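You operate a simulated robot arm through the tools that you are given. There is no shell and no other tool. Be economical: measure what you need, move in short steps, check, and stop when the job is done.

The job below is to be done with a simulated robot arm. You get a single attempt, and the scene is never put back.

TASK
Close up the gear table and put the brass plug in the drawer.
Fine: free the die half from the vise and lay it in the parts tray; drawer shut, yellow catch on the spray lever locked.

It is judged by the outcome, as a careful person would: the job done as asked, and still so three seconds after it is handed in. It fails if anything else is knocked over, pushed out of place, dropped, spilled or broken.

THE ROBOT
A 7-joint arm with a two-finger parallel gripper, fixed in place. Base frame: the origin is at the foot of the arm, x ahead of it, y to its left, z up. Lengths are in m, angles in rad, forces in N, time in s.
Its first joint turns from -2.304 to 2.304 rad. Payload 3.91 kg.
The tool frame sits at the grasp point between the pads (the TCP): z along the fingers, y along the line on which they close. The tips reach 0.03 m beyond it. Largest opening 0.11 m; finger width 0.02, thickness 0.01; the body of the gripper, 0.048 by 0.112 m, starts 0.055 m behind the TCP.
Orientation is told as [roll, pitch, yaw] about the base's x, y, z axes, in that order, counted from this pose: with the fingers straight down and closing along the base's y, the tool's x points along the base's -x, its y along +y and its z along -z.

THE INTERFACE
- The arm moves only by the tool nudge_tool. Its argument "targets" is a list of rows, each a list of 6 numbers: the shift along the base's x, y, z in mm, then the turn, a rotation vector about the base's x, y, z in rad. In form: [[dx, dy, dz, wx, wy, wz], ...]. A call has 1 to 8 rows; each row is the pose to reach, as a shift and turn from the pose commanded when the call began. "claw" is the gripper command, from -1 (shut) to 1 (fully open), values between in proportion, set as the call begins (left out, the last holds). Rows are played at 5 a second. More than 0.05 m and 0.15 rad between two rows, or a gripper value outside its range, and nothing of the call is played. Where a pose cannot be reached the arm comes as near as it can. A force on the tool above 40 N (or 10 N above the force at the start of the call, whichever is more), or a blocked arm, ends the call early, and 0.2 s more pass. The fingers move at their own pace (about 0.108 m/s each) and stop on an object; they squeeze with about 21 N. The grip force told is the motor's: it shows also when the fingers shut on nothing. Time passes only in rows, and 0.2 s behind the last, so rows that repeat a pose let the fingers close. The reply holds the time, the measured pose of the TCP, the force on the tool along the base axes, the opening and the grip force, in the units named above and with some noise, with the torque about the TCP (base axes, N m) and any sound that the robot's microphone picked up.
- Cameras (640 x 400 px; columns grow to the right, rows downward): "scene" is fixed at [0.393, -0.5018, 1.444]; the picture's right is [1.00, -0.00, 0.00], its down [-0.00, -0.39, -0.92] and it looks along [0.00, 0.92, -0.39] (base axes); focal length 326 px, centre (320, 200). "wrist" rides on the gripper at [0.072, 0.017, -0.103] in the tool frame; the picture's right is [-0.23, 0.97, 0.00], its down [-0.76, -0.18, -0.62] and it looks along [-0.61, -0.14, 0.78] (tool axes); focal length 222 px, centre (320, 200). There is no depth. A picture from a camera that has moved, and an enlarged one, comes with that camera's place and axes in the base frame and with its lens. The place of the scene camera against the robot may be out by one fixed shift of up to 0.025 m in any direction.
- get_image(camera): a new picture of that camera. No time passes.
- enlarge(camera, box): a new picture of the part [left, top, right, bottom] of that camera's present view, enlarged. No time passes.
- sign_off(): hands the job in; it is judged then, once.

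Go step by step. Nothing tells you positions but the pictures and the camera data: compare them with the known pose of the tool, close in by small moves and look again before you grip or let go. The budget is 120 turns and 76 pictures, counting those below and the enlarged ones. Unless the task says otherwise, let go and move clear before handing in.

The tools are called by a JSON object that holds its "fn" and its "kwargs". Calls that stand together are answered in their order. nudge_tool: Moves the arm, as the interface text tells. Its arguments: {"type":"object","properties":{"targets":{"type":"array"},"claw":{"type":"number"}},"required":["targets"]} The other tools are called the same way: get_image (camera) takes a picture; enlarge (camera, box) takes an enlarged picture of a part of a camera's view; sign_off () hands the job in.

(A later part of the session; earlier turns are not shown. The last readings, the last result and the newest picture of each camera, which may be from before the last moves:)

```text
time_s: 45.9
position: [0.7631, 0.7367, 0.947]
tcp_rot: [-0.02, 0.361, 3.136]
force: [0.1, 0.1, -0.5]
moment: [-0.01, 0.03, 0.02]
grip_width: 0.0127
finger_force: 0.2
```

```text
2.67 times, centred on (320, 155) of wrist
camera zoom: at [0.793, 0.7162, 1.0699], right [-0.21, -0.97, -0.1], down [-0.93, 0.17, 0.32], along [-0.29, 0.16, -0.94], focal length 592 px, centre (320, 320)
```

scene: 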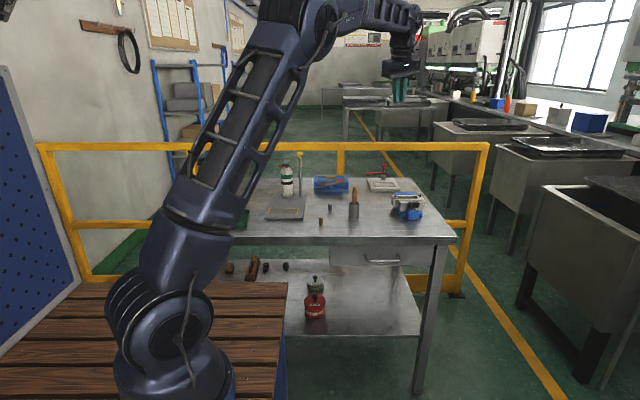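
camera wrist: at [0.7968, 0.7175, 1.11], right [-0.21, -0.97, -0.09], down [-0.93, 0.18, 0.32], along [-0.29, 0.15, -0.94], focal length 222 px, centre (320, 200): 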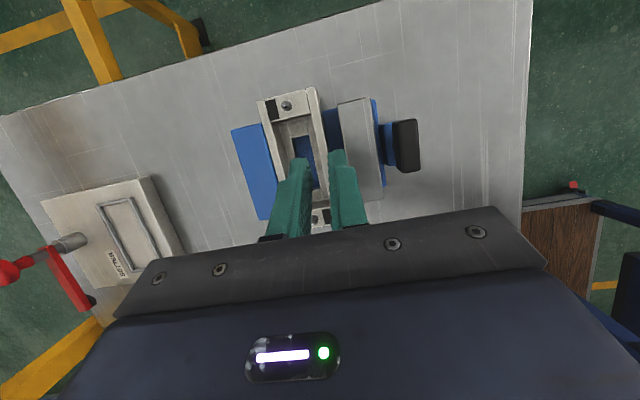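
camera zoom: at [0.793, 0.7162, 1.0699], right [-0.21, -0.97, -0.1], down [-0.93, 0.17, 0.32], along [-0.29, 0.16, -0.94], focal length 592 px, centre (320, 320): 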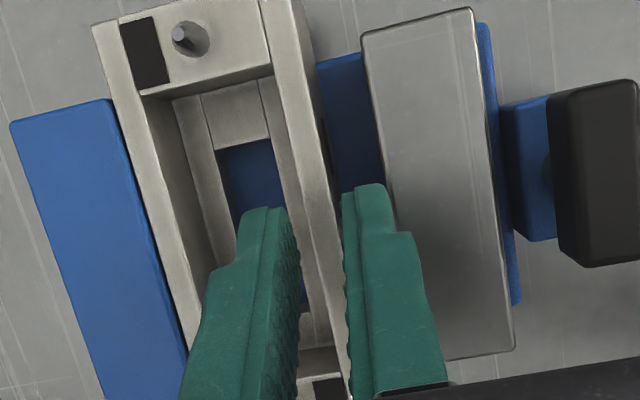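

Alignment looks centred on the wall. I lower slowly, correcting the small roll.

{"fn": "nudge_tool", "kwargs": {"targets": [[0, 0.5, -8, -0.02, 0, 0], [0, 0.5, -14, -0.02, 0, 0], [0, 0.5, -20, -0.02, 0, 0], [0, 0.5, -20, -0.02, 0, 0]]}}

{"fn": "enlarge", "kwargs": {"camera": "wrist", "box": [220, 80, 420, 230]}}

```text
time_s: 46.9
position: [0.7612, 0.7363, 0.9264]
tcp_rot: [0.003, 0.361, -3.141]
force: [-0.1, 0.4, 0.6]
moment: [-0.01, -0.01, 0.0]
grip_width: 0.0132
finger_force: 0.1
```

```text
2.67 times, centred on (320, 155) of wrist
camera zoom: at [0.7925, 0.7199, 1.0502], right [-0.21, -0.97, -0.08], down [-0.93, 0.18, 0.31], along [-0.29, 0.14, -0.95], focal length 592 px, centre (320, 320)
```

zoom: 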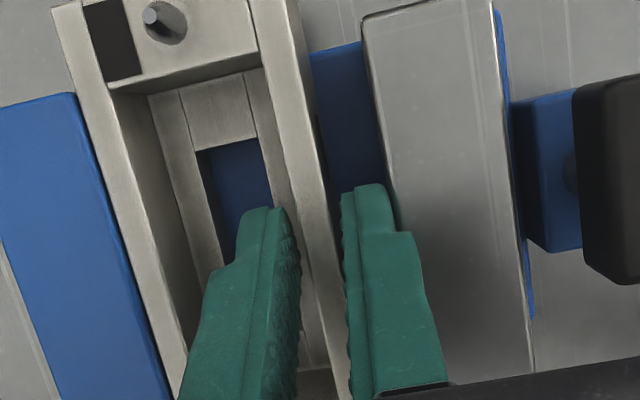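

Fingers straddle the wall without contact. Go 9 mm deeper and close.

{"fn": "nudge_tool", "kwargs": {"targets": [[0, 0, -5, 0, 0, 0], [0, 0, -9, 0, 0, 0], [0, 0, -9, 0, 0, 0]]}}

{"fn": "nudge_tool", "kwargs": {"targets": [[0, 0, 0, 0, 0, 0], [0, 0, 0, 0, 0, 0], [0, 0, 0, 0, 0, 0]], "claw": -1}}

```text
time_s: 47.7
position: [0.7625, 0.7365, 0.9164]
tcp_rot: [0.004, 0.361, -3.144]
force: [-0.2, -0.4, 1.1]
moment: [0.01, 0.01, -0.02]
grip_width: 0.0131
finger_force: 0.0
```

```text
time_s: 48.5
position: [0.762, 0.7368, 0.9174]
tcp_rot: [0.004, 0.361, -3.141]
force: [-0.7, -1.0, -0.4]
moment: [0.01, 0.03, 0.03]
grip_width: 0.0079
finger_force: 21.0
```

Gripped (7.9 mm wall). Lift a little and check.

{"fn": "nudge_tool", "kwargs": {"targets": [[0, 0, 10, 0, 0, 0], [0, 0, 25, 0, 0, 0], [0, 0, 45, 0, 0, 0], [0, 0, 70, 0, 0, 0], [0, 0, 70, 0, 0, 0]]}}

{"fn": "get_image", "kwargs": {"camera": "wrist"}}

```text
time_s: 49.7
position: [0.7609, 0.7372, 0.9885]
tcp_rot: [0.003, 0.362, -3.141]
force: [-0.5, -0.1, -3.5]
moment: [-0.08, 0.01, 0.02]
grip_width: 0.0077
finger_force: 21.0
```

```text
36 pictures are left
camera wrist: at [0.7927, 0.7201, 1.1114], right [-0.21, -0.97, -0.08], down [-0.93, 0.18, 0.31], along [-0.29, 0.14, -0.95], focal length 222 px, centre (320, 200)
```

wrist: 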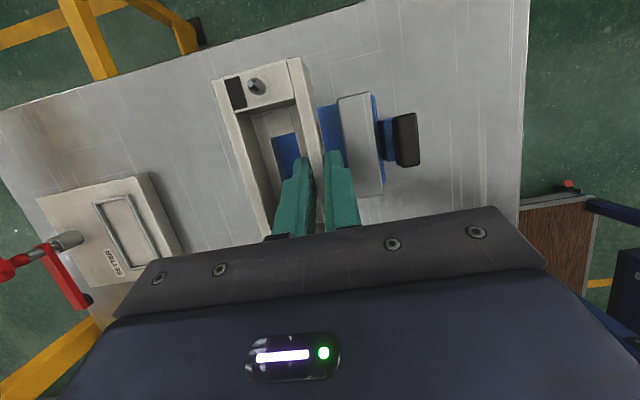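

The die half is held level and lifted. I retract inward and up, then swing left toward the parts tray (about (0.055, 0.65)).

{"fn": "nudge_tool", "kwargs": {"targets": [[-15, -18, 20, 0, 0, 0], [-40, -45, 45, 0, 0, 0], [-65, -75, 70, 0, 0, 0], [-90, -105, 95, 0, 0, 0], [-115, -135, 120, 0, 0, 0], [-140, -165, 145, 0, 0, 0], [-160, -187, 160, 0, 0, 0], [-165, -190, 162, 0, 0, 0]]}}

{"fn": "nudge_tool", "kwargs": {"targets": [[-30, 0, 0, 0, 0, 0], [-70, 0, 0, 0, 0, 0], [-110, 0, 0, 0, 0, 0], [-150, 0, 0, 0, 0, 0], [-190, 0, 0, 0, 0, 0], [-230, 0, 0, 0, 0, 0], [-260, 0, 0, 0, 0, 0], [-270, 0, 0, 0, 0, 0]]}}

{"fn": "nudge_tool", "kwargs": {"targets": [[-30, 0, 0, 0, 0, 0], [-70, 0, 0, 0, 0, 0], [-110, 0, 0, 0, 0, 0], [-150, 0, 0, 0, 0, 0], [-190, 0, 0, 0, 0, 0], [-230, 0, 0, 0, 0, 0], [-260, 0, 0, 0, 0, 0], [-275, 0, 0, 0, 0, 0]]}}

{"fn": "get_image", "kwargs": {"camera": "wrist"}}

```text
time_s: 51.5
position: [0.5954, 0.5454, 1.1499]
tcp_rot: [0.004, 0.362, -3.141]
force: [0.0, -0.1, -4.9]
moment: [-0.1, 0.02, -0.02]
grip_width: 0.0078
finger_force: 21.4
```

```text
time_s: 53.3
position: [0.3269, 0.5456, 1.151]
tcp_rot: [0.004, 0.362, -3.142]
force: [-0.3, -0.1, -3.7]
moment: [-0.12, 0.06, -0.01]
grip_width: 0.0075
finger_force: 20.9
```

```text
time_s: 55.1
position: [0.0536, 0.5475, 1.1479]
tcp_rot: [0.004, 0.36, -3.142]
force: [-0.4, 0.4, -4.0]
moment: [-0.11, 0.05, 0.01]
grip_width: 0.0078
finger_force: 20.8
```

```text
35 pictures are left
camera wrist: at [0.0834, 0.531, 1.2725], right [-0.21, -0.97, -0.08], down [-0.93, 0.18, 0.31], along [-0.29, 0.14, -0.95], focal length 222 px, centre (320, 200)
```

wrist: 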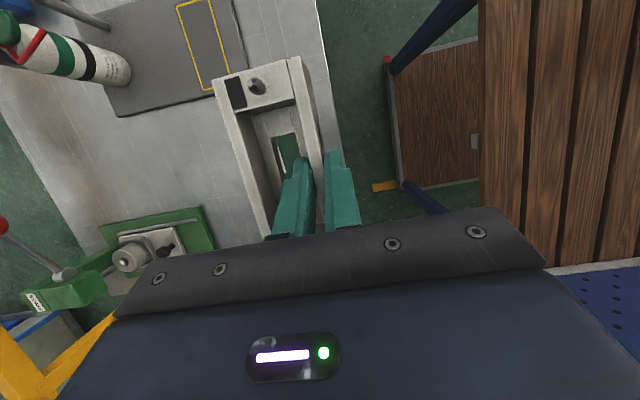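

{"fn": "enlarge", "kwargs": {"camera": "scene", "box": [170, 120, 330, 250]}}

```text
3.08 times, centred on (250, 185) of scene
camera zoom: at [0.393, -0.5018, 1.444], right [1.0, 0.0, 0.0], down [0.0, -0.39, -0.92], along [0.0, 0.92, -0.39], focal length 1004 px, centre (535, 246)
```

zoom: 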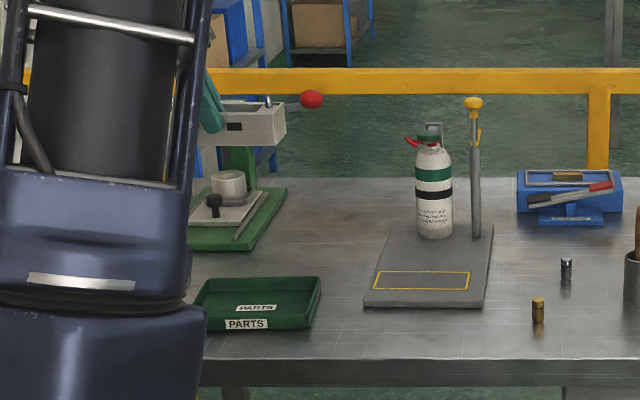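

I need a clear look at the tray, so I shift the held die aside.

{"fn": "nudge_tool", "kwargs": {"targets": [[-25, -25, 0, 0, 0, 0], [-55, -55, 0, 0, 0, 0], [-85, -85, 0, 0, 0, 0], [-110, -105, 0, 0, 0, 0], [-114, -107, 0, 0, 0, 0]]}}

{"fn": "get_image", "kwargs": {"camera": "wrist"}}

```text
time_s: 56.3
position: [-0.0624, 0.439, 1.1482]
tcp_rot: [0.002, 0.361, -3.141]
force: [1.0, 0.8, -4.7]
moment: [-0.1, 0.04, -0.03]
grip_width: 0.0077
finger_force: 20.9
```

```text
33 pictures are left
camera wrist: at [-0.0313, 0.4226, 1.2728], right [-0.21, -0.97, -0.08], down [-0.93, 0.18, 0.31], along [-0.29, 0.14, -0.95], focal length 222 px, centre (320, 200)
```

wrist: 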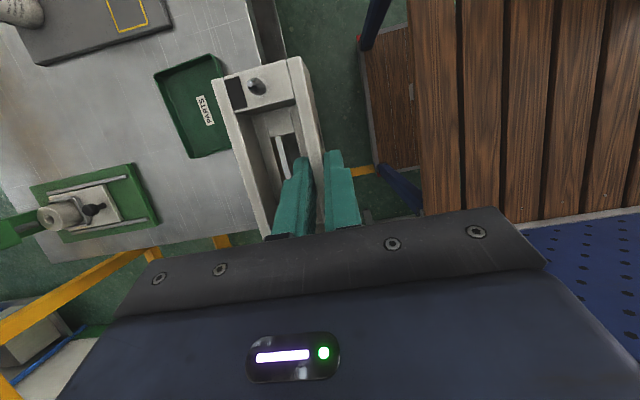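

{"fn": "enlarge", "kwargs": {"camera": "wrist", "box": [140, 40, 260, 170]}}

```text
3.08 times, centred on (200, 105) of wrist
camera zoom: at [-0.0313, 0.4226, 1.2728], right [-0.21, -0.97, -0.08], down [-0.93, 0.18, 0.31], along [-0.29, 0.14, -0.95], focal length 684 px, centre (689, 492)
```

zoom: 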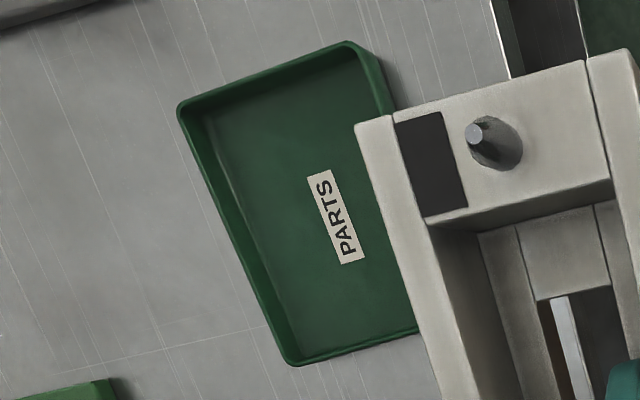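

The tray spans x −0.029 to 0.118, y 0.604 to 0.706 (centre (0.045, 0.655)). I move the die over its centre, TCP at (0.037, 0.634), and lower.

{"fn": "nudge_tool", "kwargs": {"targets": [[20, 30, 0, 0, 0, 0], [40, 70, 0, 0, 0, 0], [60, 110, 0, 0, 0, 0], [80, 150, 0, 0, 0, 0], [99, 185, 0, 0, 0, 0], [99, 195, -20, 0, 0, 0], [99, 195, -50, 0, 0, 0], [99, 195, -80, 0, 0, 0]]}}

{"fn": "nudge_tool", "kwargs": {"targets": [[0, 0, -30, 0, 0, 0], [0, 0, -60, 0, 0, 0], [0, 0, -90, 0, 0, 0], [0, 0, -110, 0, 0, 0], [0, 0, -120, 0, 0, 0]]}}

{"fn": "get_image", "kwargs": {"camera": "wrist"}}

{"fn": "enlarge", "kwargs": {"camera": "scene", "box": [200, 170, 300, 250]}}

```text
time_s: 58.1
position: [0.038, 0.6327, 1.07]
tcp_rot: [0.004, 0.361, -3.141]
force: [0.4, -0.9, -3.9]
moment: [-0.09, 0.03, 0.03]
grip_width: 0.0078
finger_force: 20.8
```

```text
time_s: 59.3
position: [0.0367, 0.6323, 0.9478]
tcp_rot: [0.004, 0.363, 3.141]
force: [-0.3, 0.1, -4.9]
moment: [-0.05, 0.05, -0.04]
grip_width: 0.0081
finger_force: 20.7
```

```text
31 pictures are left
camera wrist: at [0.0687, 0.6164, 1.0724], right [-0.21, -0.97, -0.08], down [-0.93, 0.18, 0.31], along [-0.29, 0.14, -0.95], focal length 222 px, centre (320, 200)
```

wrist: 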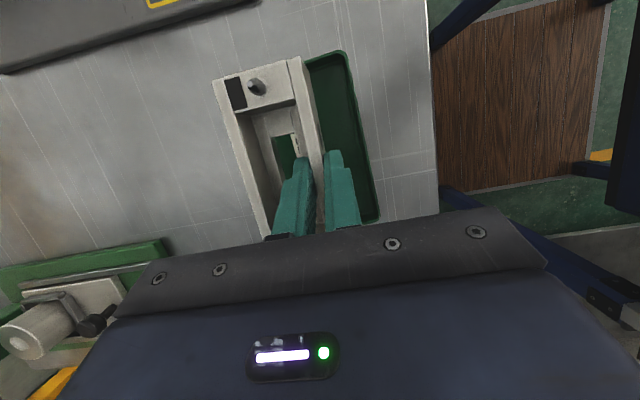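

```text
5.00 times, centred on (250, 210) of scene
camera zoom: at [0.393, -0.5018, 1.444], right [1.0, 0.0, 0.0], down [0.0, -0.39, -0.92], along [0.0, 0.92, -0.39], focal length 1632 px, centre (670, 150)
```

zoom: 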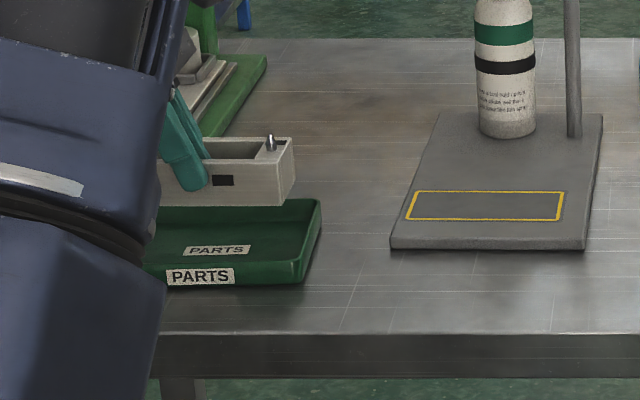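

The die is centred over the tray. Lower until it touches.

{"fn": "nudge_tool", "kwargs": {"targets": [[0, 0, -10, 0, 0, 0], [0, 0, -20, 0, 0, 0], [0, 0, -30, 0, 0, 0], [0, 0, -35, 0, 0, 0], [0, 0, -40, 0, 0, 0]]}}

```text
time_s: 60.5
position: [0.0373, 0.6339, 0.9085]
tcp_rot: [0.002, 0.361, -3.142]
force: [0.5, 0.1, -3.8]
moment: [-0.08, 0.03, 0.02]
grip_width: 0.0075
finger_force: 20.7
```

{"fn": "nudge_tool", "kwargs": {"targets": [[0, 0, -3, 0, 0, 0], [0, 0, -6, 0, 0, 0], [0, 0, -6, 0, 0, 0]]}}

{"fn": "enlarge", "kwargs": {"camera": "scene", "box": [200, 170, 300, 250]}}

```text
time_s: 61.3
position: [0.0384, 0.6342, 0.9026]
tcp_rot: [0.004, 0.362, -3.141]
force: [0.2, 0.6, -4.1]
moment: [-0.07, 0.03, -0.03]
grip_width: 0.008
finger_force: 21.1
```

```text
5.00 times, centred on (250, 210) of scene
camera zoom: at [0.393, -0.5018, 1.444], right [1.0, 0.0, 0.0], down [0.0, -0.39, -0.92], along [0.0, 0.92, -0.39], focal length 1632 px, centre (670, 150)
```

zoom: 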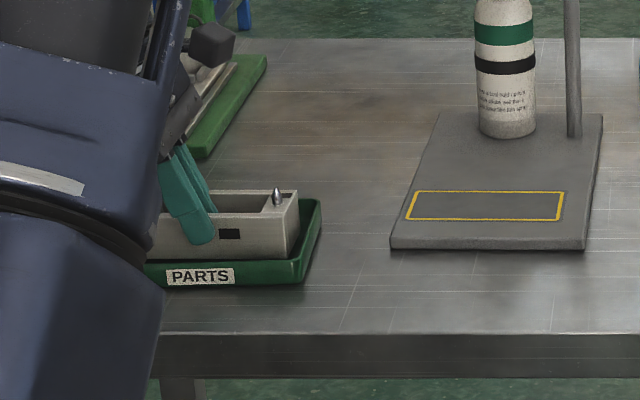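

{"fn": "nudge_tool", "kwargs": {"targets": [[0, 0, -2, 0, 0, 0], [0, 0, -4, 0, 0, 0], [0, 0, -5, 0, 0, 0]]}}

```text
time_s: 62.1
position: [0.0375, 0.6345, 0.8992]
tcp_rot: [0.001, 0.36, -3.141]
force: [-0.1, -1.4, 0.2]
moment: [0.02, -0.26, -0.11]
grip_width: 0.0079
finger_force: 20.9
```

The weight is off the tool: it rests in the tray. Release and lift along the finger direction.

{"fn": "nudge_tool", "kwargs": {"targets": [[0, 0, 0, 0, 0, 0], [0, 0, 0, 0, 0, 0], [0, 0, 0, 0, 0, 0]], "claw": -0.72}}

{"fn": "nudge_tool", "kwargs": {"targets": [[-4, 0, 12, 0, 0, 0], [-10, 0, 30, 0, 0, 0], [-20, 0, 60, 0, 0, 0], [-30, -20, 100, 0, 0, 0], [-40, -60, 130, 0, 0, 0], [-60, -100, 150, 0, 0, 0]]}}

{"fn": "get_image", "kwargs": {"camera": "wrist"}}

```text
time_s: 62.9
position: [0.0384, 0.6348, 0.8989]
tcp_rot: [0.003, 0.363, -3.143]
force: [1.2, 0.4, -0.2]
moment: [0.02, 0.0, -0.01]
grip_width: 0.0153
finger_force: 0.1
```

```text
refused: row 5 steps farther than a row can; nothing moved
```

```text
28 pictures are left
camera wrist: at [0.0683, 0.6173, 1.0228], right [-0.21, -0.97, -0.08], down [-0.93, 0.18, 0.31], along [-0.29, 0.14, -0.95], focal length 222 px, centre (320, 200)
```

wrist: 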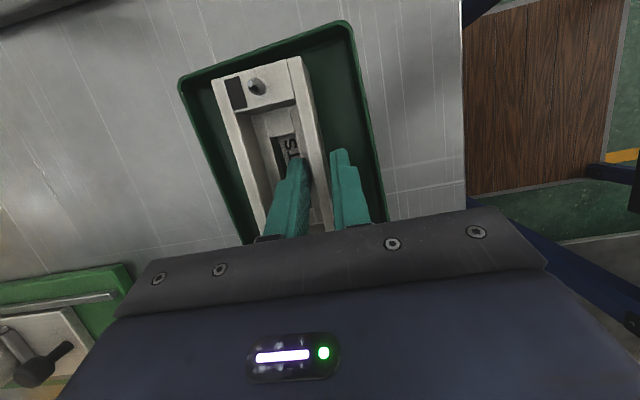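

The die half lies flat in the tray and the fingers are free. Lift off, then head to the drawer handle (bar at about (0.63, 0.51, 0.766)).

{"fn": "nudge_tool", "kwargs": {"targets": [[-4, 0, 12, 0, 0, 0], [-10, 0, 28, 0, 0, 0], [-20, 0, 60, 0, 0, 0], [-30, -10, 100, 0, 0, 0], [-35, -30, 140, 0, 0, 0], [-35, -60, 180, 0, 0, 0]]}}

{"fn": "nudge_tool", "kwargs": {"targets": [[45, -10, 10, 0, 0.1, 0], [90, -20, 20, 0, 0.2, 0], [135, -30, 20, 0, 0.3, 0], [180, -40, 20, 0, 0.36, 0], [225, -50, 20, 0, 0.36, 0], [270, -55, 20, 0, 0.36, 0], [315, -60, 20, 0, 0.36, 0], [350, -60, 20, 0, 0.36, 0]]}}

{"fn": "enlarge", "kwargs": {"camera": "scene", "box": [270, 140, 330, 200]}}

```text
time_s: 64.3
position: [0.003, 0.574, 1.0785]
tcp_rot: [0.004, 0.362, -3.142]
force: [0.7, -0.5, -0.8]
moment: [-0.03, -0.03, 0.01]
grip_width: 0.0153
finger_force: 0.0
```

```text
time_s: 66.1
position: [0.3515, 0.5135, 1.0982]
tcp_rot: [0.0, 0.001, -3.142]
force: [0.1, 0.2, 0.1]
moment: [0.0, -0.04, 0.01]
grip_width: 0.0152
finger_force: 0.1
```

```text
6.67 times, centred on (300, 170) of scene
camera zoom: at [0.393, -0.5018, 1.444], right [1.0, 0.0, 0.0], down [0.0, -0.39, -0.92], along [0.0, 0.92, -0.39], focal length 2176 px, centre (453, 400)
```

zoom: 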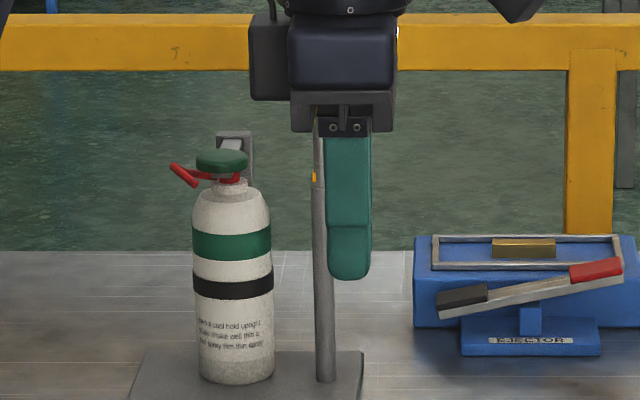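

Next I turn the tool to yaw 0 while moving in front of the drawer.

{"fn": "nudge_tool", "kwargs": {"targets": [[30, -20, 0, 0, 0, -0.14], [60, -40, 0, 0, 0, -0.28], [90, -60, 0, 0, 0, -0.42], [120, -80, 0, 0, 0, -0.56], [150, -100, 0, 0, 0, -0.7], [180, -120, 0, 0, 0, -0.84], [210, -140, 0, 0, 0, -0.98], [240, -160, 0, 0, 0, -1.12]]}}

{"fn": "nudge_tool", "kwargs": {"targets": [[5, -10, 0, 0, 0, -0.14], [10, -20, 0, 0, 0, -0.28], [15, -30, 0, 0, 0, -0.42], [20, -40, 0, 0, 0, -0.56], [25, -50, 0, 0, 0, -0.7], [30, -50, 0, 0, 0, -0.84], [30, -50, 0, 0, 0, -0.98], [30, -50, 0, 0, 0, -1.12]]}}

{"fn": "nudge_tool", "kwargs": {"targets": [[0, 0, 0, 0, 0, -0.14], [0, 0, 0, 0, 0, -0.28], [0, 0, 0, 0, 0, -0.42], [0, 0, 0, 0, 0, -0.56], [0, 0, 0, 0, 0, -0.7], [0, 0, 0, 0, 0, -0.84], [0, 0, 0, 0, 0, -0.9]]}}

{"fn": "nudge_tool", "kwargs": {"targets": [[0, 0, -20, 0.14, 0, 0], [0, 0, -40, 0.28, 0, 0], [0, 0, -60, 0.42, 0, 0], [0, 0, -80, 0.56, 0, 0], [0, 0, -100, 0.7, 0, 0], [0, 0, -120, 0.84, 0, 0], [0, 0, -140, 0.98, 0, 0], [0, 0, -160, 1.0, 0, 0]], "claw": -0.2}}

{"fn": "get_image", "kwargs": {"camera": "wrist"}}

```text
time_s: 67.9
position: [0.5905, 0.3516, 1.0998]
tcp_rot: [0.004, 0.002, 2.019]
force: [0.0, 0.2, -0.3]
moment: [-0.01, -0.04, 0.01]
grip_width: 0.0152
finger_force: 0.0
```

```text
time_s: 69.7
position: [0.6217, 0.3047, 1.0991]
tcp_rot: [0.004, 0.002, 0.899]
force: [0.1, 0.6, 0.6]
moment: [0.03, 0.0, -0.02]
grip_width: 0.0154
finger_force: 0.1
```

```text
time_s: 71.3
position: [0.6228, 0.3021, 1.0986]
tcp_rot: [0.001, 0.0, 0.001]
force: [0.3, -0.1, -0.3]
moment: [-0.03, 0.02, -0.02]
grip_width: 0.0155
finger_force: 0.1
```

```text
time_s: 73.1
position: [0.6216, 0.3041, 0.9397]
tcp_rot: [1.004, -0.002, 0.001]
force: [-0.4, 0.3, 0.7]
moment: [-0.04, 0.0, -0.05]
grip_width: 0.044
finger_force: 0.0
```

```text
26 pictures are left
camera wrist: at [0.5487, 0.225, 1.011], right [0.22, 0.52, 0.82], down [0.76, -0.62, 0.19], along [0.61, 0.58, -0.54], focal length 222 px, centre (320, 200)
```

wrist: 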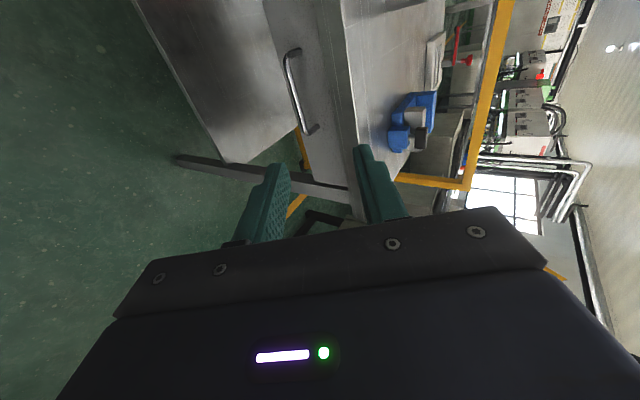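

The handle is confirmed at (0.628, 0.512, 0.762). I approach along the finger direction.

{"fn": "nudge_tool", "kwargs": {"targets": [[2, 30, -28, 0, 0, 0], [4, 60, -56, 0, 0, 0], [6, 90, -84, 0, 0, 0], [6, 120, -112, 0, 0, 0], [6, 148, -138, 0, 0, 0]]}}

{"fn": "get_image", "kwargs": {"camera": "wrist"}}

```text
time_s: 74.3
position: [0.6279, 0.4502, 0.8026]
tcp_rot: [1.003, -0.002, 0.001]
force: [-0.5, -0.6, 0.6]
moment: [0.0, 0.02, 0.02]
grip_width: 0.0442
finger_force: 0.1
```

```text
25 pictures are left
camera wrist: at [0.5548, 0.3735, 0.8729], right [0.22, 0.52, 0.82], down [0.76, -0.62, 0.19], along [0.61, 0.58, -0.54], focal length 222 px, centre (320, 200)
```

wrist: 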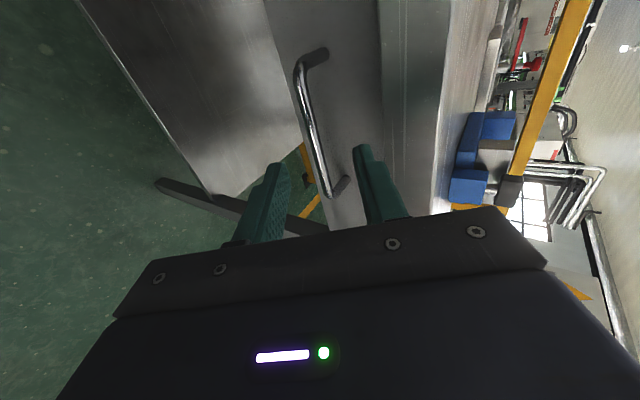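

{"fn": "nudge_tool", "kwargs": {"targets": [[0, 15, -11, 0, 0, 0], [0, 30, -22, 0, 0, 0], [0, 40, -29, 0, 0, 0], [0, 47, -34, 0, 0, 0]], "claw": -0.4}}

{"fn": "get_image", "kwargs": {"camera": "wrist"}}

```text
time_s: 75.3
position: [0.6283, 0.4994, 0.7663]
tcp_rot: [1.005, 0.0, 0.001]
force: [1.0, 0.1, 0.6]
moment: [0.0, 0.02, -0.03]
grip_width: 0.033
finger_force: 0.0
```

```text
24 pictures are left
camera wrist: at [0.5552, 0.4211, 0.8376], right [0.23, 0.52, 0.82], down [0.76, -0.62, 0.19], along [0.61, 0.58, -0.54], focal length 222 px, centre (320, 200)
```

wrist: 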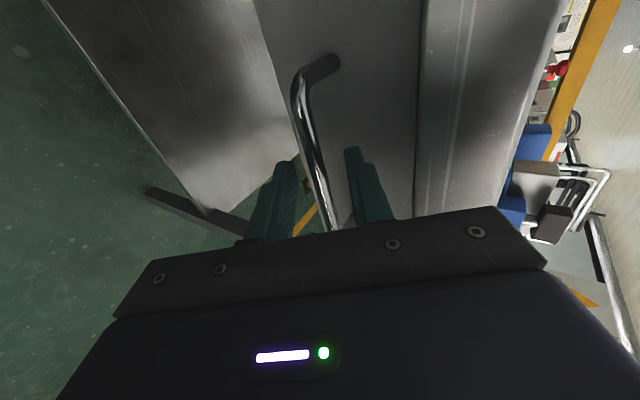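

The bar is between the fingers. Close and pull toward −y.

{"fn": "nudge_tool", "kwargs": {"targets": [[0, 0, 0, 0, 0, 0], [0, 0, 0, 0, 0, 0], [0, 0, 0, 0, 0, 0]], "claw": -1}}

{"fn": "nudge_tool", "kwargs": {"targets": [[0, -8, 0, 0, 0, 0], [0, -20, 0, 0, 0, 0], [0, -20, 0, 0, 0, 0]]}}

```text
time_s: 76.1
position: [0.628, 0.4996, 0.766]
tcp_rot: [1.002, -0.001, 0.002]
force: [1.4, 1.0, -6.1]
moment: [-0.08, -0.29, 0.07]
grip_width: 0.0097
finger_force: 45.3
```

```text
time_s: 76.9
position: [0.6274, 0.4787, 0.7667]
tcp_rot: [1.004, -0.003, 0.002]
force: [1.3, 1.6, -3.4]
moment: [-0.04, -0.25, 0.07]
grip_width: 0.0097
finger_force: 45.5
```

{"fn": "nudge_tool", "kwargs": {"targets": [[0, -20, 0, 0, 0, 0], [0, -40, 0, 0, 0, 0], [0, -60, 0, 0, 0, 0], [0, -80, 0, 0, 0, 0], [0, -100, 0, 0, 0, 0], [0, -120, 0, 0, 0, 0], [0, -130, 0, 0, 0, 0]]}}

{"fn": "enlarge", "kwargs": {"camera": "scene", "box": [290, 200, 450, 320]}}

```text
time_s: 78.5
position: [0.6282, 0.3489, 0.7663]
tcp_rot: [1.004, -0.001, 0.002]
force: [-12.6, 0.2, 9.0]
moment: [0.13, 0.38, 0.97]
grip_width: 0.0095
finger_force: 45.1
```

```text
3.33 times, centred on (370, 260) of scene
camera zoom: at [0.393, -0.5018, 1.444], right [1.0, 0.0, 0.0], down [0.0, -0.39, -0.92], along [0.0, 0.92, -0.39], focal length 1088 px, centre (153, 0)
```

zoom: 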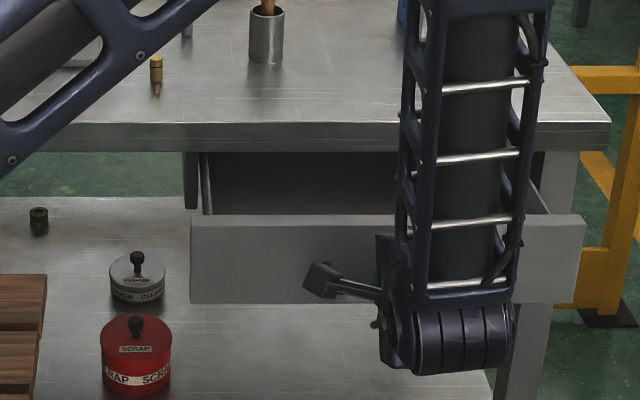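

The drawer is open 150 mm. I let go and back off along the fingers, then go upright.

{"fn": "nudge_tool", "kwargs": {"targets": [[0, 0, 0, 0, 0, 0], [0, 0, 0, 0, 0, 0]], "claw": -0.4}}

{"fn": "nudge_tool", "kwargs": {"targets": [[0, -17, 11, 0, 0, 0], [0, -42, 27, 0, 0, 0], [0, -50, 60, 0, 0, 0], [0, -50, 100, 0, 0, 0], [0, -45, 145, -0.12, 0, 0], [0, -30, 190, -0.24, 0, 0], [0, -20, 235, -0.36, 0, 0], [0, 0, 280, -0.48, 0, 0]]}}

{"fn": "nudge_tool", "kwargs": {"targets": [[-20, 20, 10, -0.14, 0, 0.14], [-40, 40, 10, -0.28, 0, 0.28], [-60, 60, 10, -0.42, 0, 0.42], [-80, 80, 10, -0.53, 0, 0.5], [-80, 80, 10, -0.53, 0, 0.5]], "claw": 0}}

```text
time_s: 79.1
position: [0.6287, 0.3487, 0.7662]
tcp_rot: [1.002, -0.002, 0.002]
force: [0.9, 0.6, -0.7]
moment: [0.0, 0.01, 0.03]
grip_width: 0.0328
finger_force: 0.0
```

```text
time_s: 80.9
position: [0.6306, 0.352, 1.0454]
tcp_rot: [0.522, 0.0, 0.002]
force: [0.8, -1.1, -0.5]
moment: [0.0, 0.05, 0.01]
grip_width: 0.0328
finger_force: 0.0
```

```text
refused: row 1 steps farther than a row can; nothing moved
```

{"fn": "nudge_tool", "kwargs": {"targets": [[-15, 15, 10, -0.14, 0, 0], [-30, 30, 10, -0.28, 0, 0], [-45, 45, 10, -0.42, 0, 0], [-60, 60, 10, -0.522, 0, 0]], "claw": 0}}

{"fn": "nudge_tool", "kwargs": {"targets": [[-20, 20, 0, 0, 0, 0.14], [-40, 40, 0, 0, 0, 0.28], [-60, 60, 0, 0, 0, 0.42], [-80, 80, 0, 0, 0, 0.56], [-100, 100, 0, 0, 0, 0.7], [-120, 120, 0, 0, 0, 0.84], [-140, 140, 0, 0, 0, 0.98], [-160, 160, 0, 0, 0, 1.12]]}}

{"fn": "nudge_tool", "kwargs": {"targets": [[0, 10, 0, 0, 0, 0.14], [-3, 20, 0, 0, 0, 0.28], [-6, 40, -10, 0, 0, 0.42], [-6, 48, -40, 0, 0, 0.45]]}}

{"fn": "get_image", "kwargs": {"camera": "wrist"}}

```text
time_s: 81.9
position: [0.5682, 0.4113, 1.0584]
tcp_rot: [0.001, 0.0, 0.004]
force: [0.9, -0.6, -0.2]
moment: [0.04, -0.01, -0.04]
grip_width: 0.0549
finger_force: 0.1
```

```text
time_s: 83.7
position: [0.4072, 0.5688, 1.0554]
tcp_rot: [0.001, 0.003, 1.124]
force: [0.0, 0.3, 0.6]
moment: [0.01, 0.01, 0.0]
grip_width: 0.0552
finger_force: 0.1
```

```text
time_s: 84.7
position: [0.4029, 0.6169, 1.0171]
tcp_rot: [0.0, 0.0, 1.575]
force: [0.0, -0.8, 0.5]
moment: [0.0, -0.02, -0.01]
grip_width: 0.055
finger_force: 0.1
```

```text
22 pictures are left
camera wrist: at [0.3858, 0.5438, 1.1218], right [-0.97, 0.22, 0.0], down [0.18, 0.76, 0.62], along [0.14, 0.61, -0.78], focal length 222 px, centre (320, 200)
```

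wrist: 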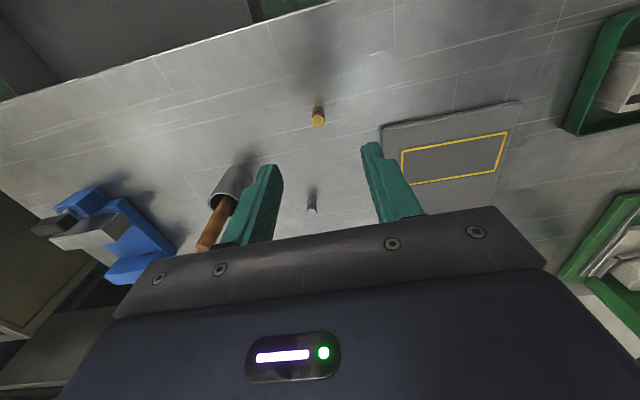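

Plug is at (0.406, 0.624). Descend over it with the pads 10 mm above the table.

{"fn": "nudge_tool", "kwargs": {"targets": [[3, 7, -35, 0, 0, 0], [3, 7, -70, 0, 0, 0], [3, 7, -95, 0, 0, 0], [3, 7, -115, 0, 0, 0]]}}

{"fn": "enlarge", "kwargs": {"camera": "wrist", "box": [240, 110, 400, 220]}}

```text
time_s: 85.7
position: [0.406, 0.6232, 0.9011]
tcp_rot: [-0.001, 0.0, 1.571]
force: [0.2, -0.7, 0.2]
moment: [0.0, 0.01, -0.03]
grip_width: 0.0549
finger_force: 0.1
```

```text
3.64 times, centred on (320, 165) of wrist
camera zoom: at [0.3874, 0.5516, 1.0057], right [-0.97, 0.23, 0.0], down [0.18, 0.76, 0.62], along [0.14, 0.61, -0.78], focal length 808 px, centre (320, 327)
```

zoom: 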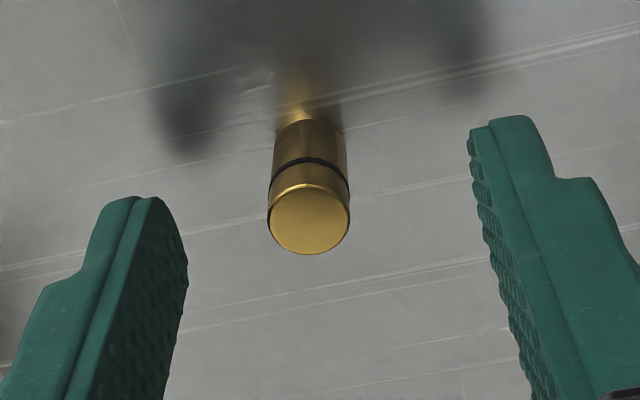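

{"fn": "nudge_tool", "kwargs": {"targets": [[0, 0, -7, 0, 0, 0], [0, 0, -13, 0, 0, 0], [0, 0, -13, 0, 0, 0]]}}

{"fn": "nudge_tool", "kwargs": {"targets": [[0, 0, 0, 0, 0, 0], [0, 0, 0, 0, 0, 0], [0, 0, 0, 0, 0, 0]], "claw": -1}}

{"fn": "nudge_tool", "kwargs": {"targets": [[0, 0, 20, 0, 0, 0], [0, 0, 60, 0, 0, 0], [0, 0, 100, 0, 0, 0], [0, 0, 120, 0, 0, 0]]}}

```text
time_s: 86.5
position: [0.4053, 0.6241, 0.8898]
tcp_rot: [-0.001, 0.0, 1.573]
force: [-0.8, -0.5, 0.7]
moment: [-0.04, 0.0, -0.01]
grip_width: 0.0551
finger_force: 0.1
```

```text
time_s: 87.3
position: [0.4062, 0.623, 0.8891]
tcp_rot: [0.003, 0.003, 1.572]
force: [0.7, 0.0, 0.4]
moment: [0.0, 0.03, 0.03]
grip_width: 0.0138
finger_force: 21.0
```

```text
time_s: 88.3
position: [0.4059, 0.6251, 1.0089]
tcp_rot: [0.001, 0.002, 1.573]
force: [0.7, 0.3, -0.8]
moment: [0.01, 0.04, -0.03]
grip_width: 0.0137
finger_force: 21.1
```

Plug held. Carry it over the open drawer.

{"fn": "nudge_tool", "kwargs": {"targets": [[30, -30, 0, 0, 0, 0], [60, -60, 0, 0, 0, 0], [90, -90, 0, 0, 0, 0], [120, -120, 0, 0, 0, 0], [150, -150, 0, 0, 0, 0], [174, -168, -10, 0, 0, 0], [174, -168, -40, 0, 0, 0]]}}

{"fn": "get_image", "kwargs": {"camera": "wrist"}}

```text
time_s: 89.9
position: [0.58, 0.4534, 0.9683]
tcp_rot: [0.0, -0.001, 1.572]
force: [-0.6, -1.0, -0.6]
moment: [-0.03, -0.04, 0.0]
grip_width: 0.0139
finger_force: 21.0
```

```text
20 pictures are left
camera wrist: at [0.5629, 0.3817, 1.0721], right [-0.97, 0.23, 0.0], down [0.18, 0.76, 0.62], along [0.14, 0.61, -0.78], focal length 222 px, centre (320, 200)
```

wrist: 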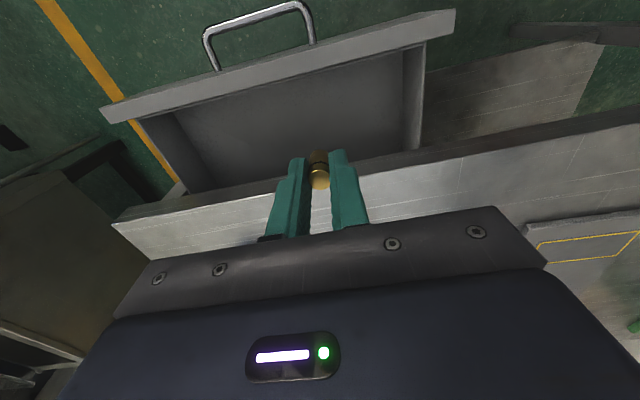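

The opening spans y≈0.41–0.53. Lower the plug inside until it touches the floor.

{"fn": "nudge_tool", "kwargs": {"targets": [[0, 10, -30, 0, 0, 0], [0, 14, -70, 0, 0, 0], [0, 14, -110, 0, 0, 0], [0, 14, -145, 0, 0, 0], [0, 14, -165, 0, 0, 0], [0, 14, -180, 0, 0, 0]]}}

{"fn": "get_image", "kwargs": {"camera": "wrist"}}

```text
time_s: 91.3
position: [0.581, 0.4717, 0.787]
tcp_rot: [-0.001, 0.002, 1.57]
force: [-0.4, 0.7, -0.7]
moment: [0.03, -0.02, -0.01]
grip_width: 0.0138
finger_force: 20.7
```

```text
19 pictures are left
camera wrist: at [0.5628, 0.3983, 0.8918], right [-0.97, 0.23, 0.0], down [0.18, 0.76, 0.62], along [0.14, 0.61, -0.78], focal length 222 px, centre (320, 200)
```

wrist: 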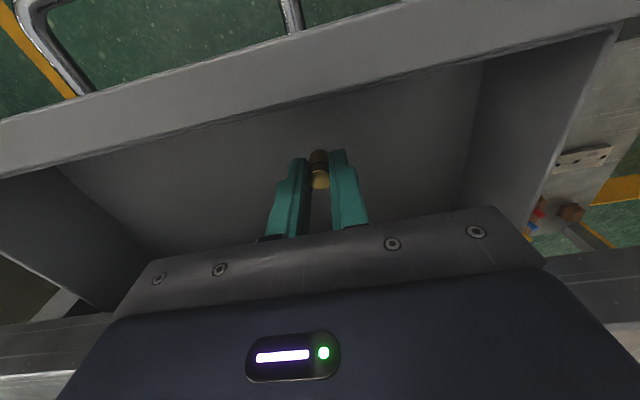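

{"fn": "nudge_tool", "kwargs": {"targets": [[0, 0, -4, 0, 0, 0], [0, 0, -8, 0, 0, 0], [0, 0, -12, 0, 0, 0], [0, 0, -15, 0, 0, 0]]}}

```text
time_s: 92.3
position: [0.5801, 0.4704, 0.7742]
tcp_rot: [0.001, 0.002, 1.574]
force: [0.9, -1.1, -0.5]
moment: [0.0, -0.01, 0.02]
grip_width: 0.0137
finger_force: 21.0
```

{"fn": "nudge_tool", "kwargs": {"targets": [[0, 0, -3, 0, 0, 0], [0, 0, -6, 0, 0, 0], [0, 0, -9, 0, 0, 0]]}}

{"fn": "enlarge", "kwargs": {"camera": "wrist", "box": [240, 100, 400, 220]}}

```text
time_s: 93.1
position: [0.5801, 0.4698, 0.7649]
tcp_rot: [0.0, 0.003, 1.572]
force: [0.0, 0.8, 0.2]
moment: [-0.01, -0.03, 0.03]
grip_width: 0.0138
finger_force: 21.2
```

```text
3.33 times, centred on (320, 160) of wrist
camera zoom: at [0.5622, 0.3977, 0.8692], right [-0.97, 0.23, 0.0], down [0.18, 0.76, 0.62], along [0.14, 0.61, -0.78], focal length 740 px, centre (320, 333)
```

zoom: 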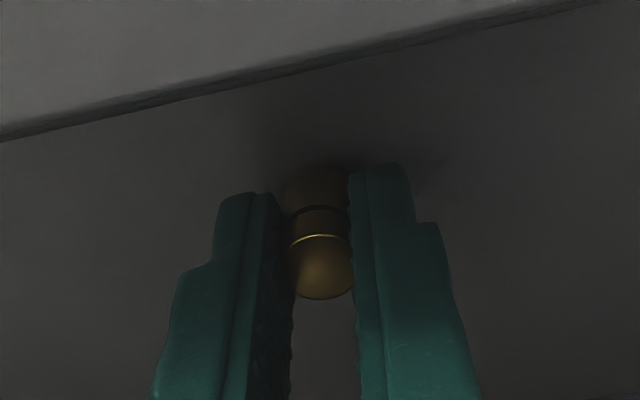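

{"fn": "nudge_tool", "kwargs": {"targets": [[0, 0, -2, 0, 0, 0], [0, 0, -4, 0, 0, 0], [0, 0, -6, 0, 0, 0]]}}

```text
time_s: 93.9
position: [0.5794, 0.4712, 0.7593]
tcp_rot: [0.0, -0.001, 1.573]
force: [-2.4, 2.4, 13.6]
moment: [0.06, 0.08, 0.06]
grip_width: 0.0139
finger_force: 21.2
```

It touches the floor. Ease 1 mm, release, lift straight up.

{"fn": "nudge_tool", "kwargs": {"targets": [[0, 0, 1, 0, 0, 0], [0, 0, 1, 0, 0, 0]]}}

{"fn": "nudge_tool", "kwargs": {"targets": [[0, 0, 0, 0, 0, 0], [0, 0, 0, 0, 0, 0], [0, 0, 15, 0, 0, 0], [0, 0, 45, 0, 0, 0], [0, 0, 90, 0, 0, 0], [0, 0, 135, 0, 0, 0], [0, -10, 180, 0, 0, 0], [0, -20, 220, 0, 0, 0]], "claw": -0.3}}

{"fn": "get_image", "kwargs": {"camera": "wrist"}}

```text
time_s: 94.5
position: [0.5796, 0.4704, 0.7594]
tcp_rot: [0.002, 0.001, 1.572]
force: [-1.2, 1.6, 2.6]
moment: [-0.02, 0.03, -0.01]
grip_width: 0.0138
finger_force: 20.8
```

```text
time_s: 96.3
position: [0.5803, 0.4496, 0.9795]
tcp_rot: [0.002, 0.001, 1.572]
force: [0.4, -0.3, -0.3]
moment: [-0.05, 0.03, 0.01]
grip_width: 0.0384
finger_force: 0.0
```

```text
17 pictures are left
camera wrist: at [0.5631, 0.3778, 1.0847], right [-0.97, 0.23, 0.0], down [0.18, 0.76, 0.62], along [0.14, 0.61, -0.78], focal length 222 px, centre (320, 200)
```

wrist: 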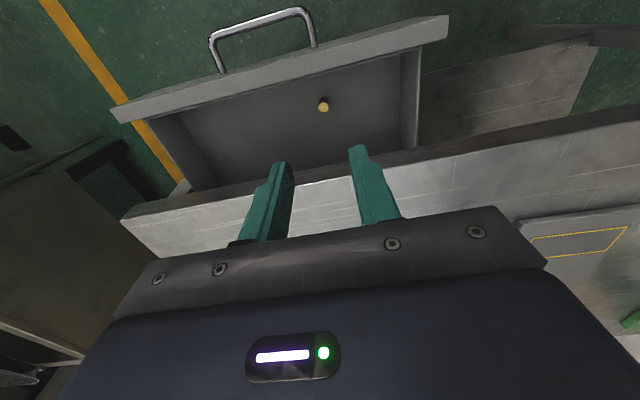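

The plug stands in the drawer. I close the fingers, go in front of the handle and push it shut gently.

{"fn": "nudge_tool", "kwargs": {"targets": [[10, -35, 0, 0, 0, 0], [20, -70, 0, 0.1, 0, 0], [30, -105, 0, 0.2, 0, 0], [40, -140, 0, 0.3, 0, 0], [48, -155, 0, 0.3, 0, 0], [48, -160, -40, 0.3, 0, 0], [48, -160, -80, 0.3, 0, 0], [48, -160, -120, 0.3, 0, 0]], "claw": -1}}

{"fn": "nudge_tool", "kwargs": {"targets": [[0, 0, -40, 0, 0, 0], [0, 0, -87, 0, 0, 0], [0, 0, -87, 0, 0, 0]]}}

{"fn": "get_image", "kwargs": {"camera": "wrist"}}

```text
time_s: 98.1
position: [0.6261, 0.2905, 0.8591]
tcp_rot: [0.0, -0.299, 1.573]
force: [-1.1, 0.0, 0.3]
moment: [-0.01, 0.01, -0.01]
grip_width: 0.0
finger_force: 20.8
```

```text
time_s: 98.9
position: [0.6282, 0.2904, 0.7711]
tcp_rot: [0.0, -0.299, 1.574]
force: [0.3, -0.8, 0.3]
moment: [0.0, 0.01, -0.02]
grip_width: 0.0
finger_force: 21.0
```

```text
16 pictures are left
camera wrist: at [0.6119, 0.1912, 0.8497], right [-0.97, 0.22, 0.07], down [0.18, 0.54, 0.82], along [0.14, 0.81, -0.57], focal length 222 px, centre (320, 200)
```

wrist: 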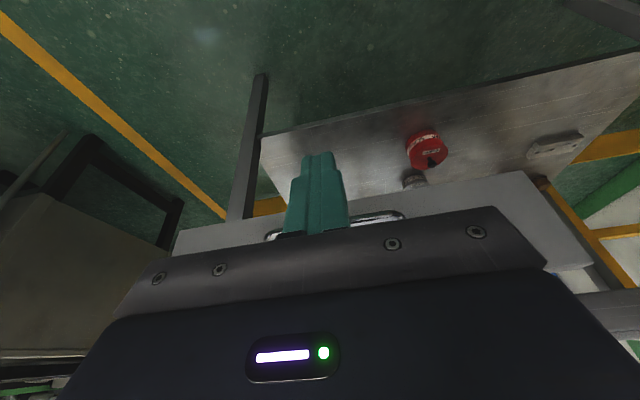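

{"fn": "nudge_tool", "kwargs": {"targets": [[0, 25, 0, 0, 0, 0], [0, 42, 0, 0, 0, 0], [0, 52, 0, 0, 0, 0], [0, 65, 0, 0, 0, 0], [0, 80, 0, 0, 0, 0], [0, 95, 0, 0, 0, 0], [0, 110, 0, 0, 0, 0], [0, 125, 0, 0, 0, 0]]}}

{"fn": "nudge_tool", "kwargs": {"targets": [[0, 15, 0, 0, 0, 0], [0, 30, 0, 0, 0, 0], [0, 45, 0, 0, 0, 0], [0, 58, 0, 0, 0, 0], [0, 66, 0, 0, 0, 0], [0, 70, 0, 0, 0, 0]]}}

```text
time_s: 100.7
position: [0.627, 0.4153, 0.774]
tcp_rot: [-0.001, -0.3, 1.574]
force: [0.4, -0.5, 0.2]
moment: [0.0, 0.02, 0.01]
grip_width: 0.0001
finger_force: 20.7
```

```text
time_s: 102.1
position: [0.6277, 0.4832, 0.7725]
tcp_rot: [0.001, -0.298, 1.573]
force: [-0.2, -1.4, 0.6]
moment: [-0.03, 0.04, 0.0]
grip_width: 0.0
finger_force: 20.9
```

{"fn": "enlarge", "kwargs": {"camera": "scene", "box": [290, 200, 450, 320]}}

```text
3.33 times, centred on (370, 260) of scene
camera zoom: at [0.393, -0.5018, 1.444], right [1.0, 0.0, 0.0], down [0.0, -0.39, -0.92], along [0.0, 0.92, -0.39], focal length 1088 px, centre (153, 0)
```

zoom: 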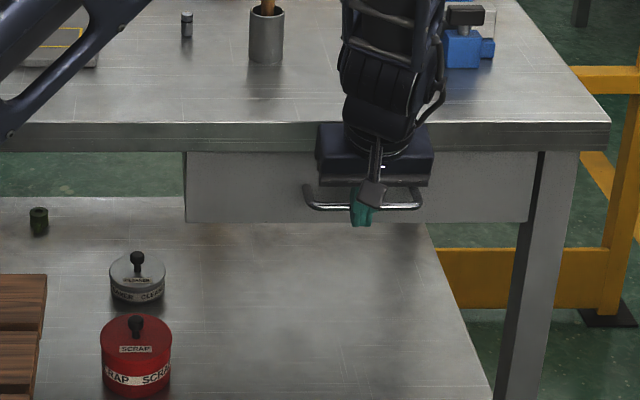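

The drawer is almost shut. Push the last millimetres to the stop.

{"fn": "nudge_tool", "kwargs": {"targets": [[0, 4, 0, 0, 0, 0], [0, 8, 0, 0, 0, 0], [0, 12, 0, 0, 0, 0], [0, 15, 0, 0, 0, 0]]}}

```text
time_s: 103.1
position: [0.6275, 0.4927, 0.7688]
tcp_rot: [0.004, -0.291, 1.569]
force: [0.0, -2.7, 0.5]
moment: [-0.03, 0.0, 0.04]
grip_width: 0.0002
finger_force: 21.5
stopped in row 4: the force on the tool passed its limit at 45 N (the readings are from after the stop); the commanded pose is now the measured one
```

The drawer is shut against its stop. I back away, rise and go look closely at the yellow catch (post near (0.311, 0.892)).

{"fn": "nudge_tool", "kwargs": {"targets": [[0, -25, 0, 0, 0, 0], [0, -60, 0, 0, 0, 0], [0, -60, 45, 0, 0, 0], [0, -60, 90, 0, 0, 0], [0, -60, 135, 0, 0, 0], [-5, -60, 180, 0, 0, 0], [-10, -60, 225, 0, 0, 0], [-15, -60, 270, 0, 0, 0]]}}

{"fn": "nudge_tool", "kwargs": {"targets": [[-35, 25, 10, 0, 0, 0], [-70, 50, 20, 0, 0, 0], [-110, 70, 30, 0, 0, 0], [-150, 90, 40, 0, 0, 0], [-190, 110, 50, 0.08, 0, 0], [-230, 130, 60, 0.16, 0, 0], [-270, 150, 70, 0.24, 0, 0], [-310, 165, 80, 0.3, 0, 0]]}}

{"fn": "nudge_tool", "kwargs": {"targets": [[-6, 30, 0, 0, 0, 0], [-12, 60, 0, 0, 0, 0], [-16, 100, 0, 0, 0, 0], [-16, 120, 0, 0, 0, 0]]}}

{"fn": "get_image", "kwargs": {"camera": "wrist"}}

```text
time_s: 104.9
position: [0.6116, 0.433, 1.0418]
tcp_rot: [0.003, -0.291, 1.568]
force: [0.6, -0.7, -0.3]
moment: [0.02, 0.06, 0.01]
grip_width: 0.0
finger_force: 21.2
```

```text
time_s: 106.7
position: [0.3032, 0.5996, 1.1188]
tcp_rot: [0.006, -0.591, 1.567]
force: [0.8, -0.8, -0.2]
moment: [0.02, 0.05, 0.05]
grip_width: 0.0001
finger_force: 20.7
```

```text
time_s: 107.7
position: [0.2877, 0.7192, 1.1219]
tcp_rot: [0.004, -0.59, 1.569]
force: [0.1, -0.1, 0.7]
moment: [-0.02, -0.01, 0.01]
grip_width: 0.0
finger_force: 20.4
```

```text
14 pictures are left
camera wrist: at [0.2697, 0.6009, 1.1677], right [-0.97, 0.19, 0.13], down [0.18, 0.28, 0.94], along [0.14, 0.94, -0.31], focal length 222 px, centre (320, 200)
```

wrist: 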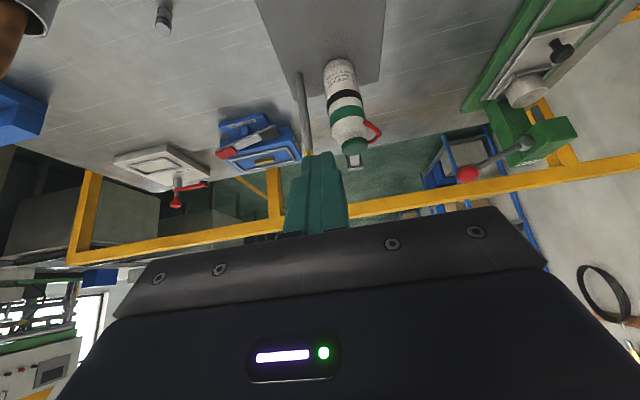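

{"fn": "nudge_tool", "kwargs": {"targets": [[0, 0, 0, 0, 0, 0], [0, 0, 0, 0, 0, 0], [0, 0, 0, 0, 0, 0]], "claw": 1}}

{"fn": "enlarge", "kwargs": {"camera": "wrist", "box": [250, 50, 410, 220]}}

```text
time_s: 108.5
position: [0.2866, 0.719, 1.1205]
tcp_rot: [0.004, -0.592, 1.569]
force: [-0.8, -0.9, -0.4]
moment: [-0.01, -0.02, 0.01]
grip_width: 0.1101
finger_force: 0.1
```

```text
2.35 times, centred on (330, 135) of wrist
camera zoom: at [0.2695, 0.6007, 1.1674], right [-0.97, 0.19, 0.13], down [0.18, 0.29, 0.94], along [0.14, 0.94, -0.31], focal length 523 px, centre (296, 353)
```

zoom: 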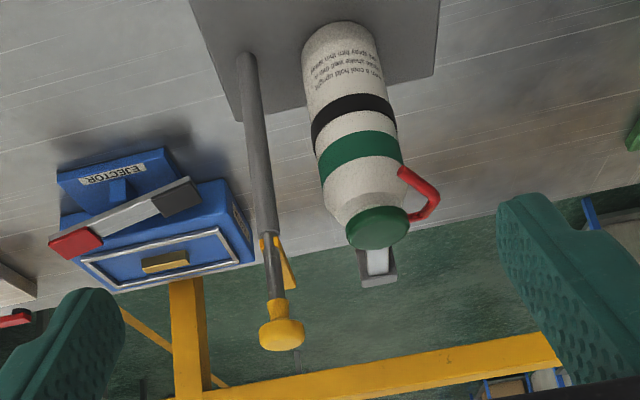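

{"fn": "enlarge", "kwargs": {"camera": "wrist", "box": [300, 135, 350, 205]}}

{"fn": "enlarge", "kwargs": {"camera": "scene", "box": [280, 148, 312, 180]}}

```text
5.71 times, centred on (325, 170) of wrist
camera zoom: at [0.2695, 0.6007, 1.1674], right [-0.97, 0.19, 0.13], down [0.18, 0.29, 0.94], along [0.14, 0.94, -0.31], focal length 1269 px, centre (291, 371)
```

zoom: 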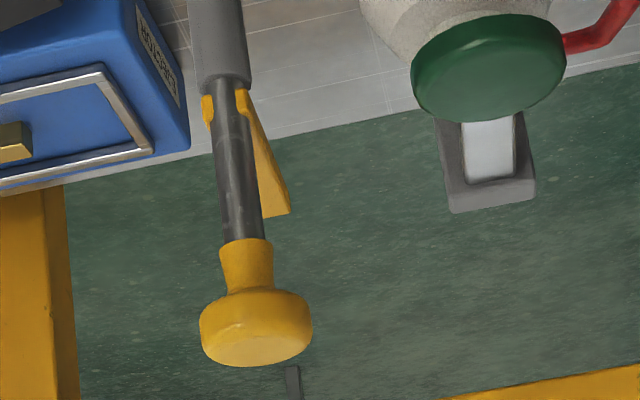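

```text
12.50 times, centred on (296, 164) of scene
camera zoom: at [0.393, -0.5018, 1.444], right [1.0, 0.0, 0.0], down [0.0, -0.39, -0.92], along [0.0, 0.92, -0.39], focal length 4080 px, centre (620, 650)
```

zoom: 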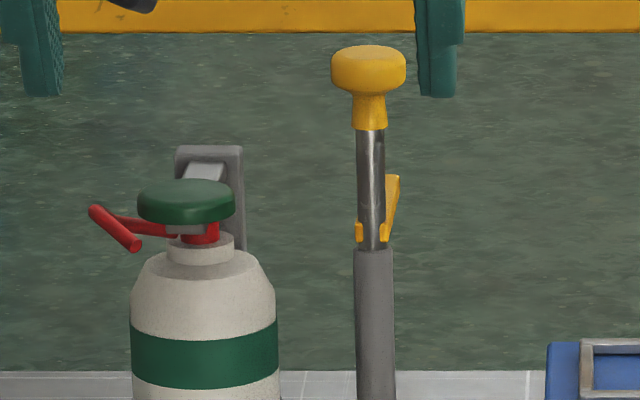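

The catch assembly is a sleeve with a slim rod, a yellow mushroom knob, and a yellow flap behind at the sleeve mouth. I want a closer view from above it before touching anything.

{"fn": "nudge_tool", "kwargs": {"targets": [[5, 20, 10, -0.14, 0, 0], [10, 40, 20, -0.28, 0, 0], [15, 60, 30, -0.42, 0, 0], [20, 80, 40, -0.56, 0, 0], [25, 100, 40, -0.59, 0, 0], [30, 130, 40, -0.59, 0, 0], [33, 155, 30, -0.59, 0, 0], [33, 155, 30, -0.59, 0, 0]]}}

{"fn": "enlarge", "kwargs": {"camera": "wrist", "box": [240, 100, 400, 220]}}

```text
time_s: 110.3
position: [0.3196, 0.8745, 1.1493]
tcp_rot: [0.002, -0.003, 1.569]
force: [0.1, -1.1, -0.6]
moment: [-0.01, 0.04, -0.04]
grip_width: 0.1101
finger_force: 0.1
```

```text
3.33 times, centred on (320, 160) of wrist
camera zoom: at [0.3021, 0.8021, 1.254], right [-0.97, 0.23, 0.0], down [0.18, 0.76, 0.62], along [0.14, 0.61, -0.78], focal length 740 px, centre (320, 333)
```

zoom: 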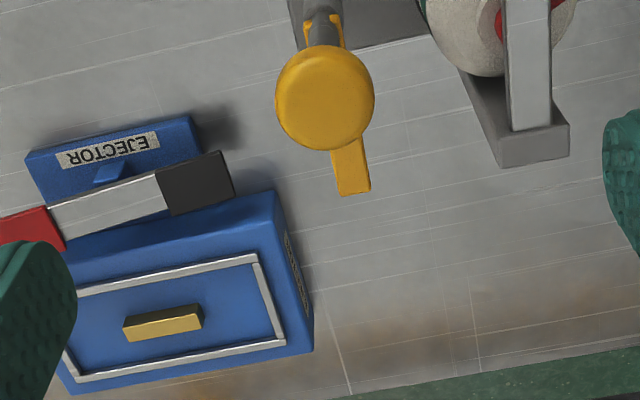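

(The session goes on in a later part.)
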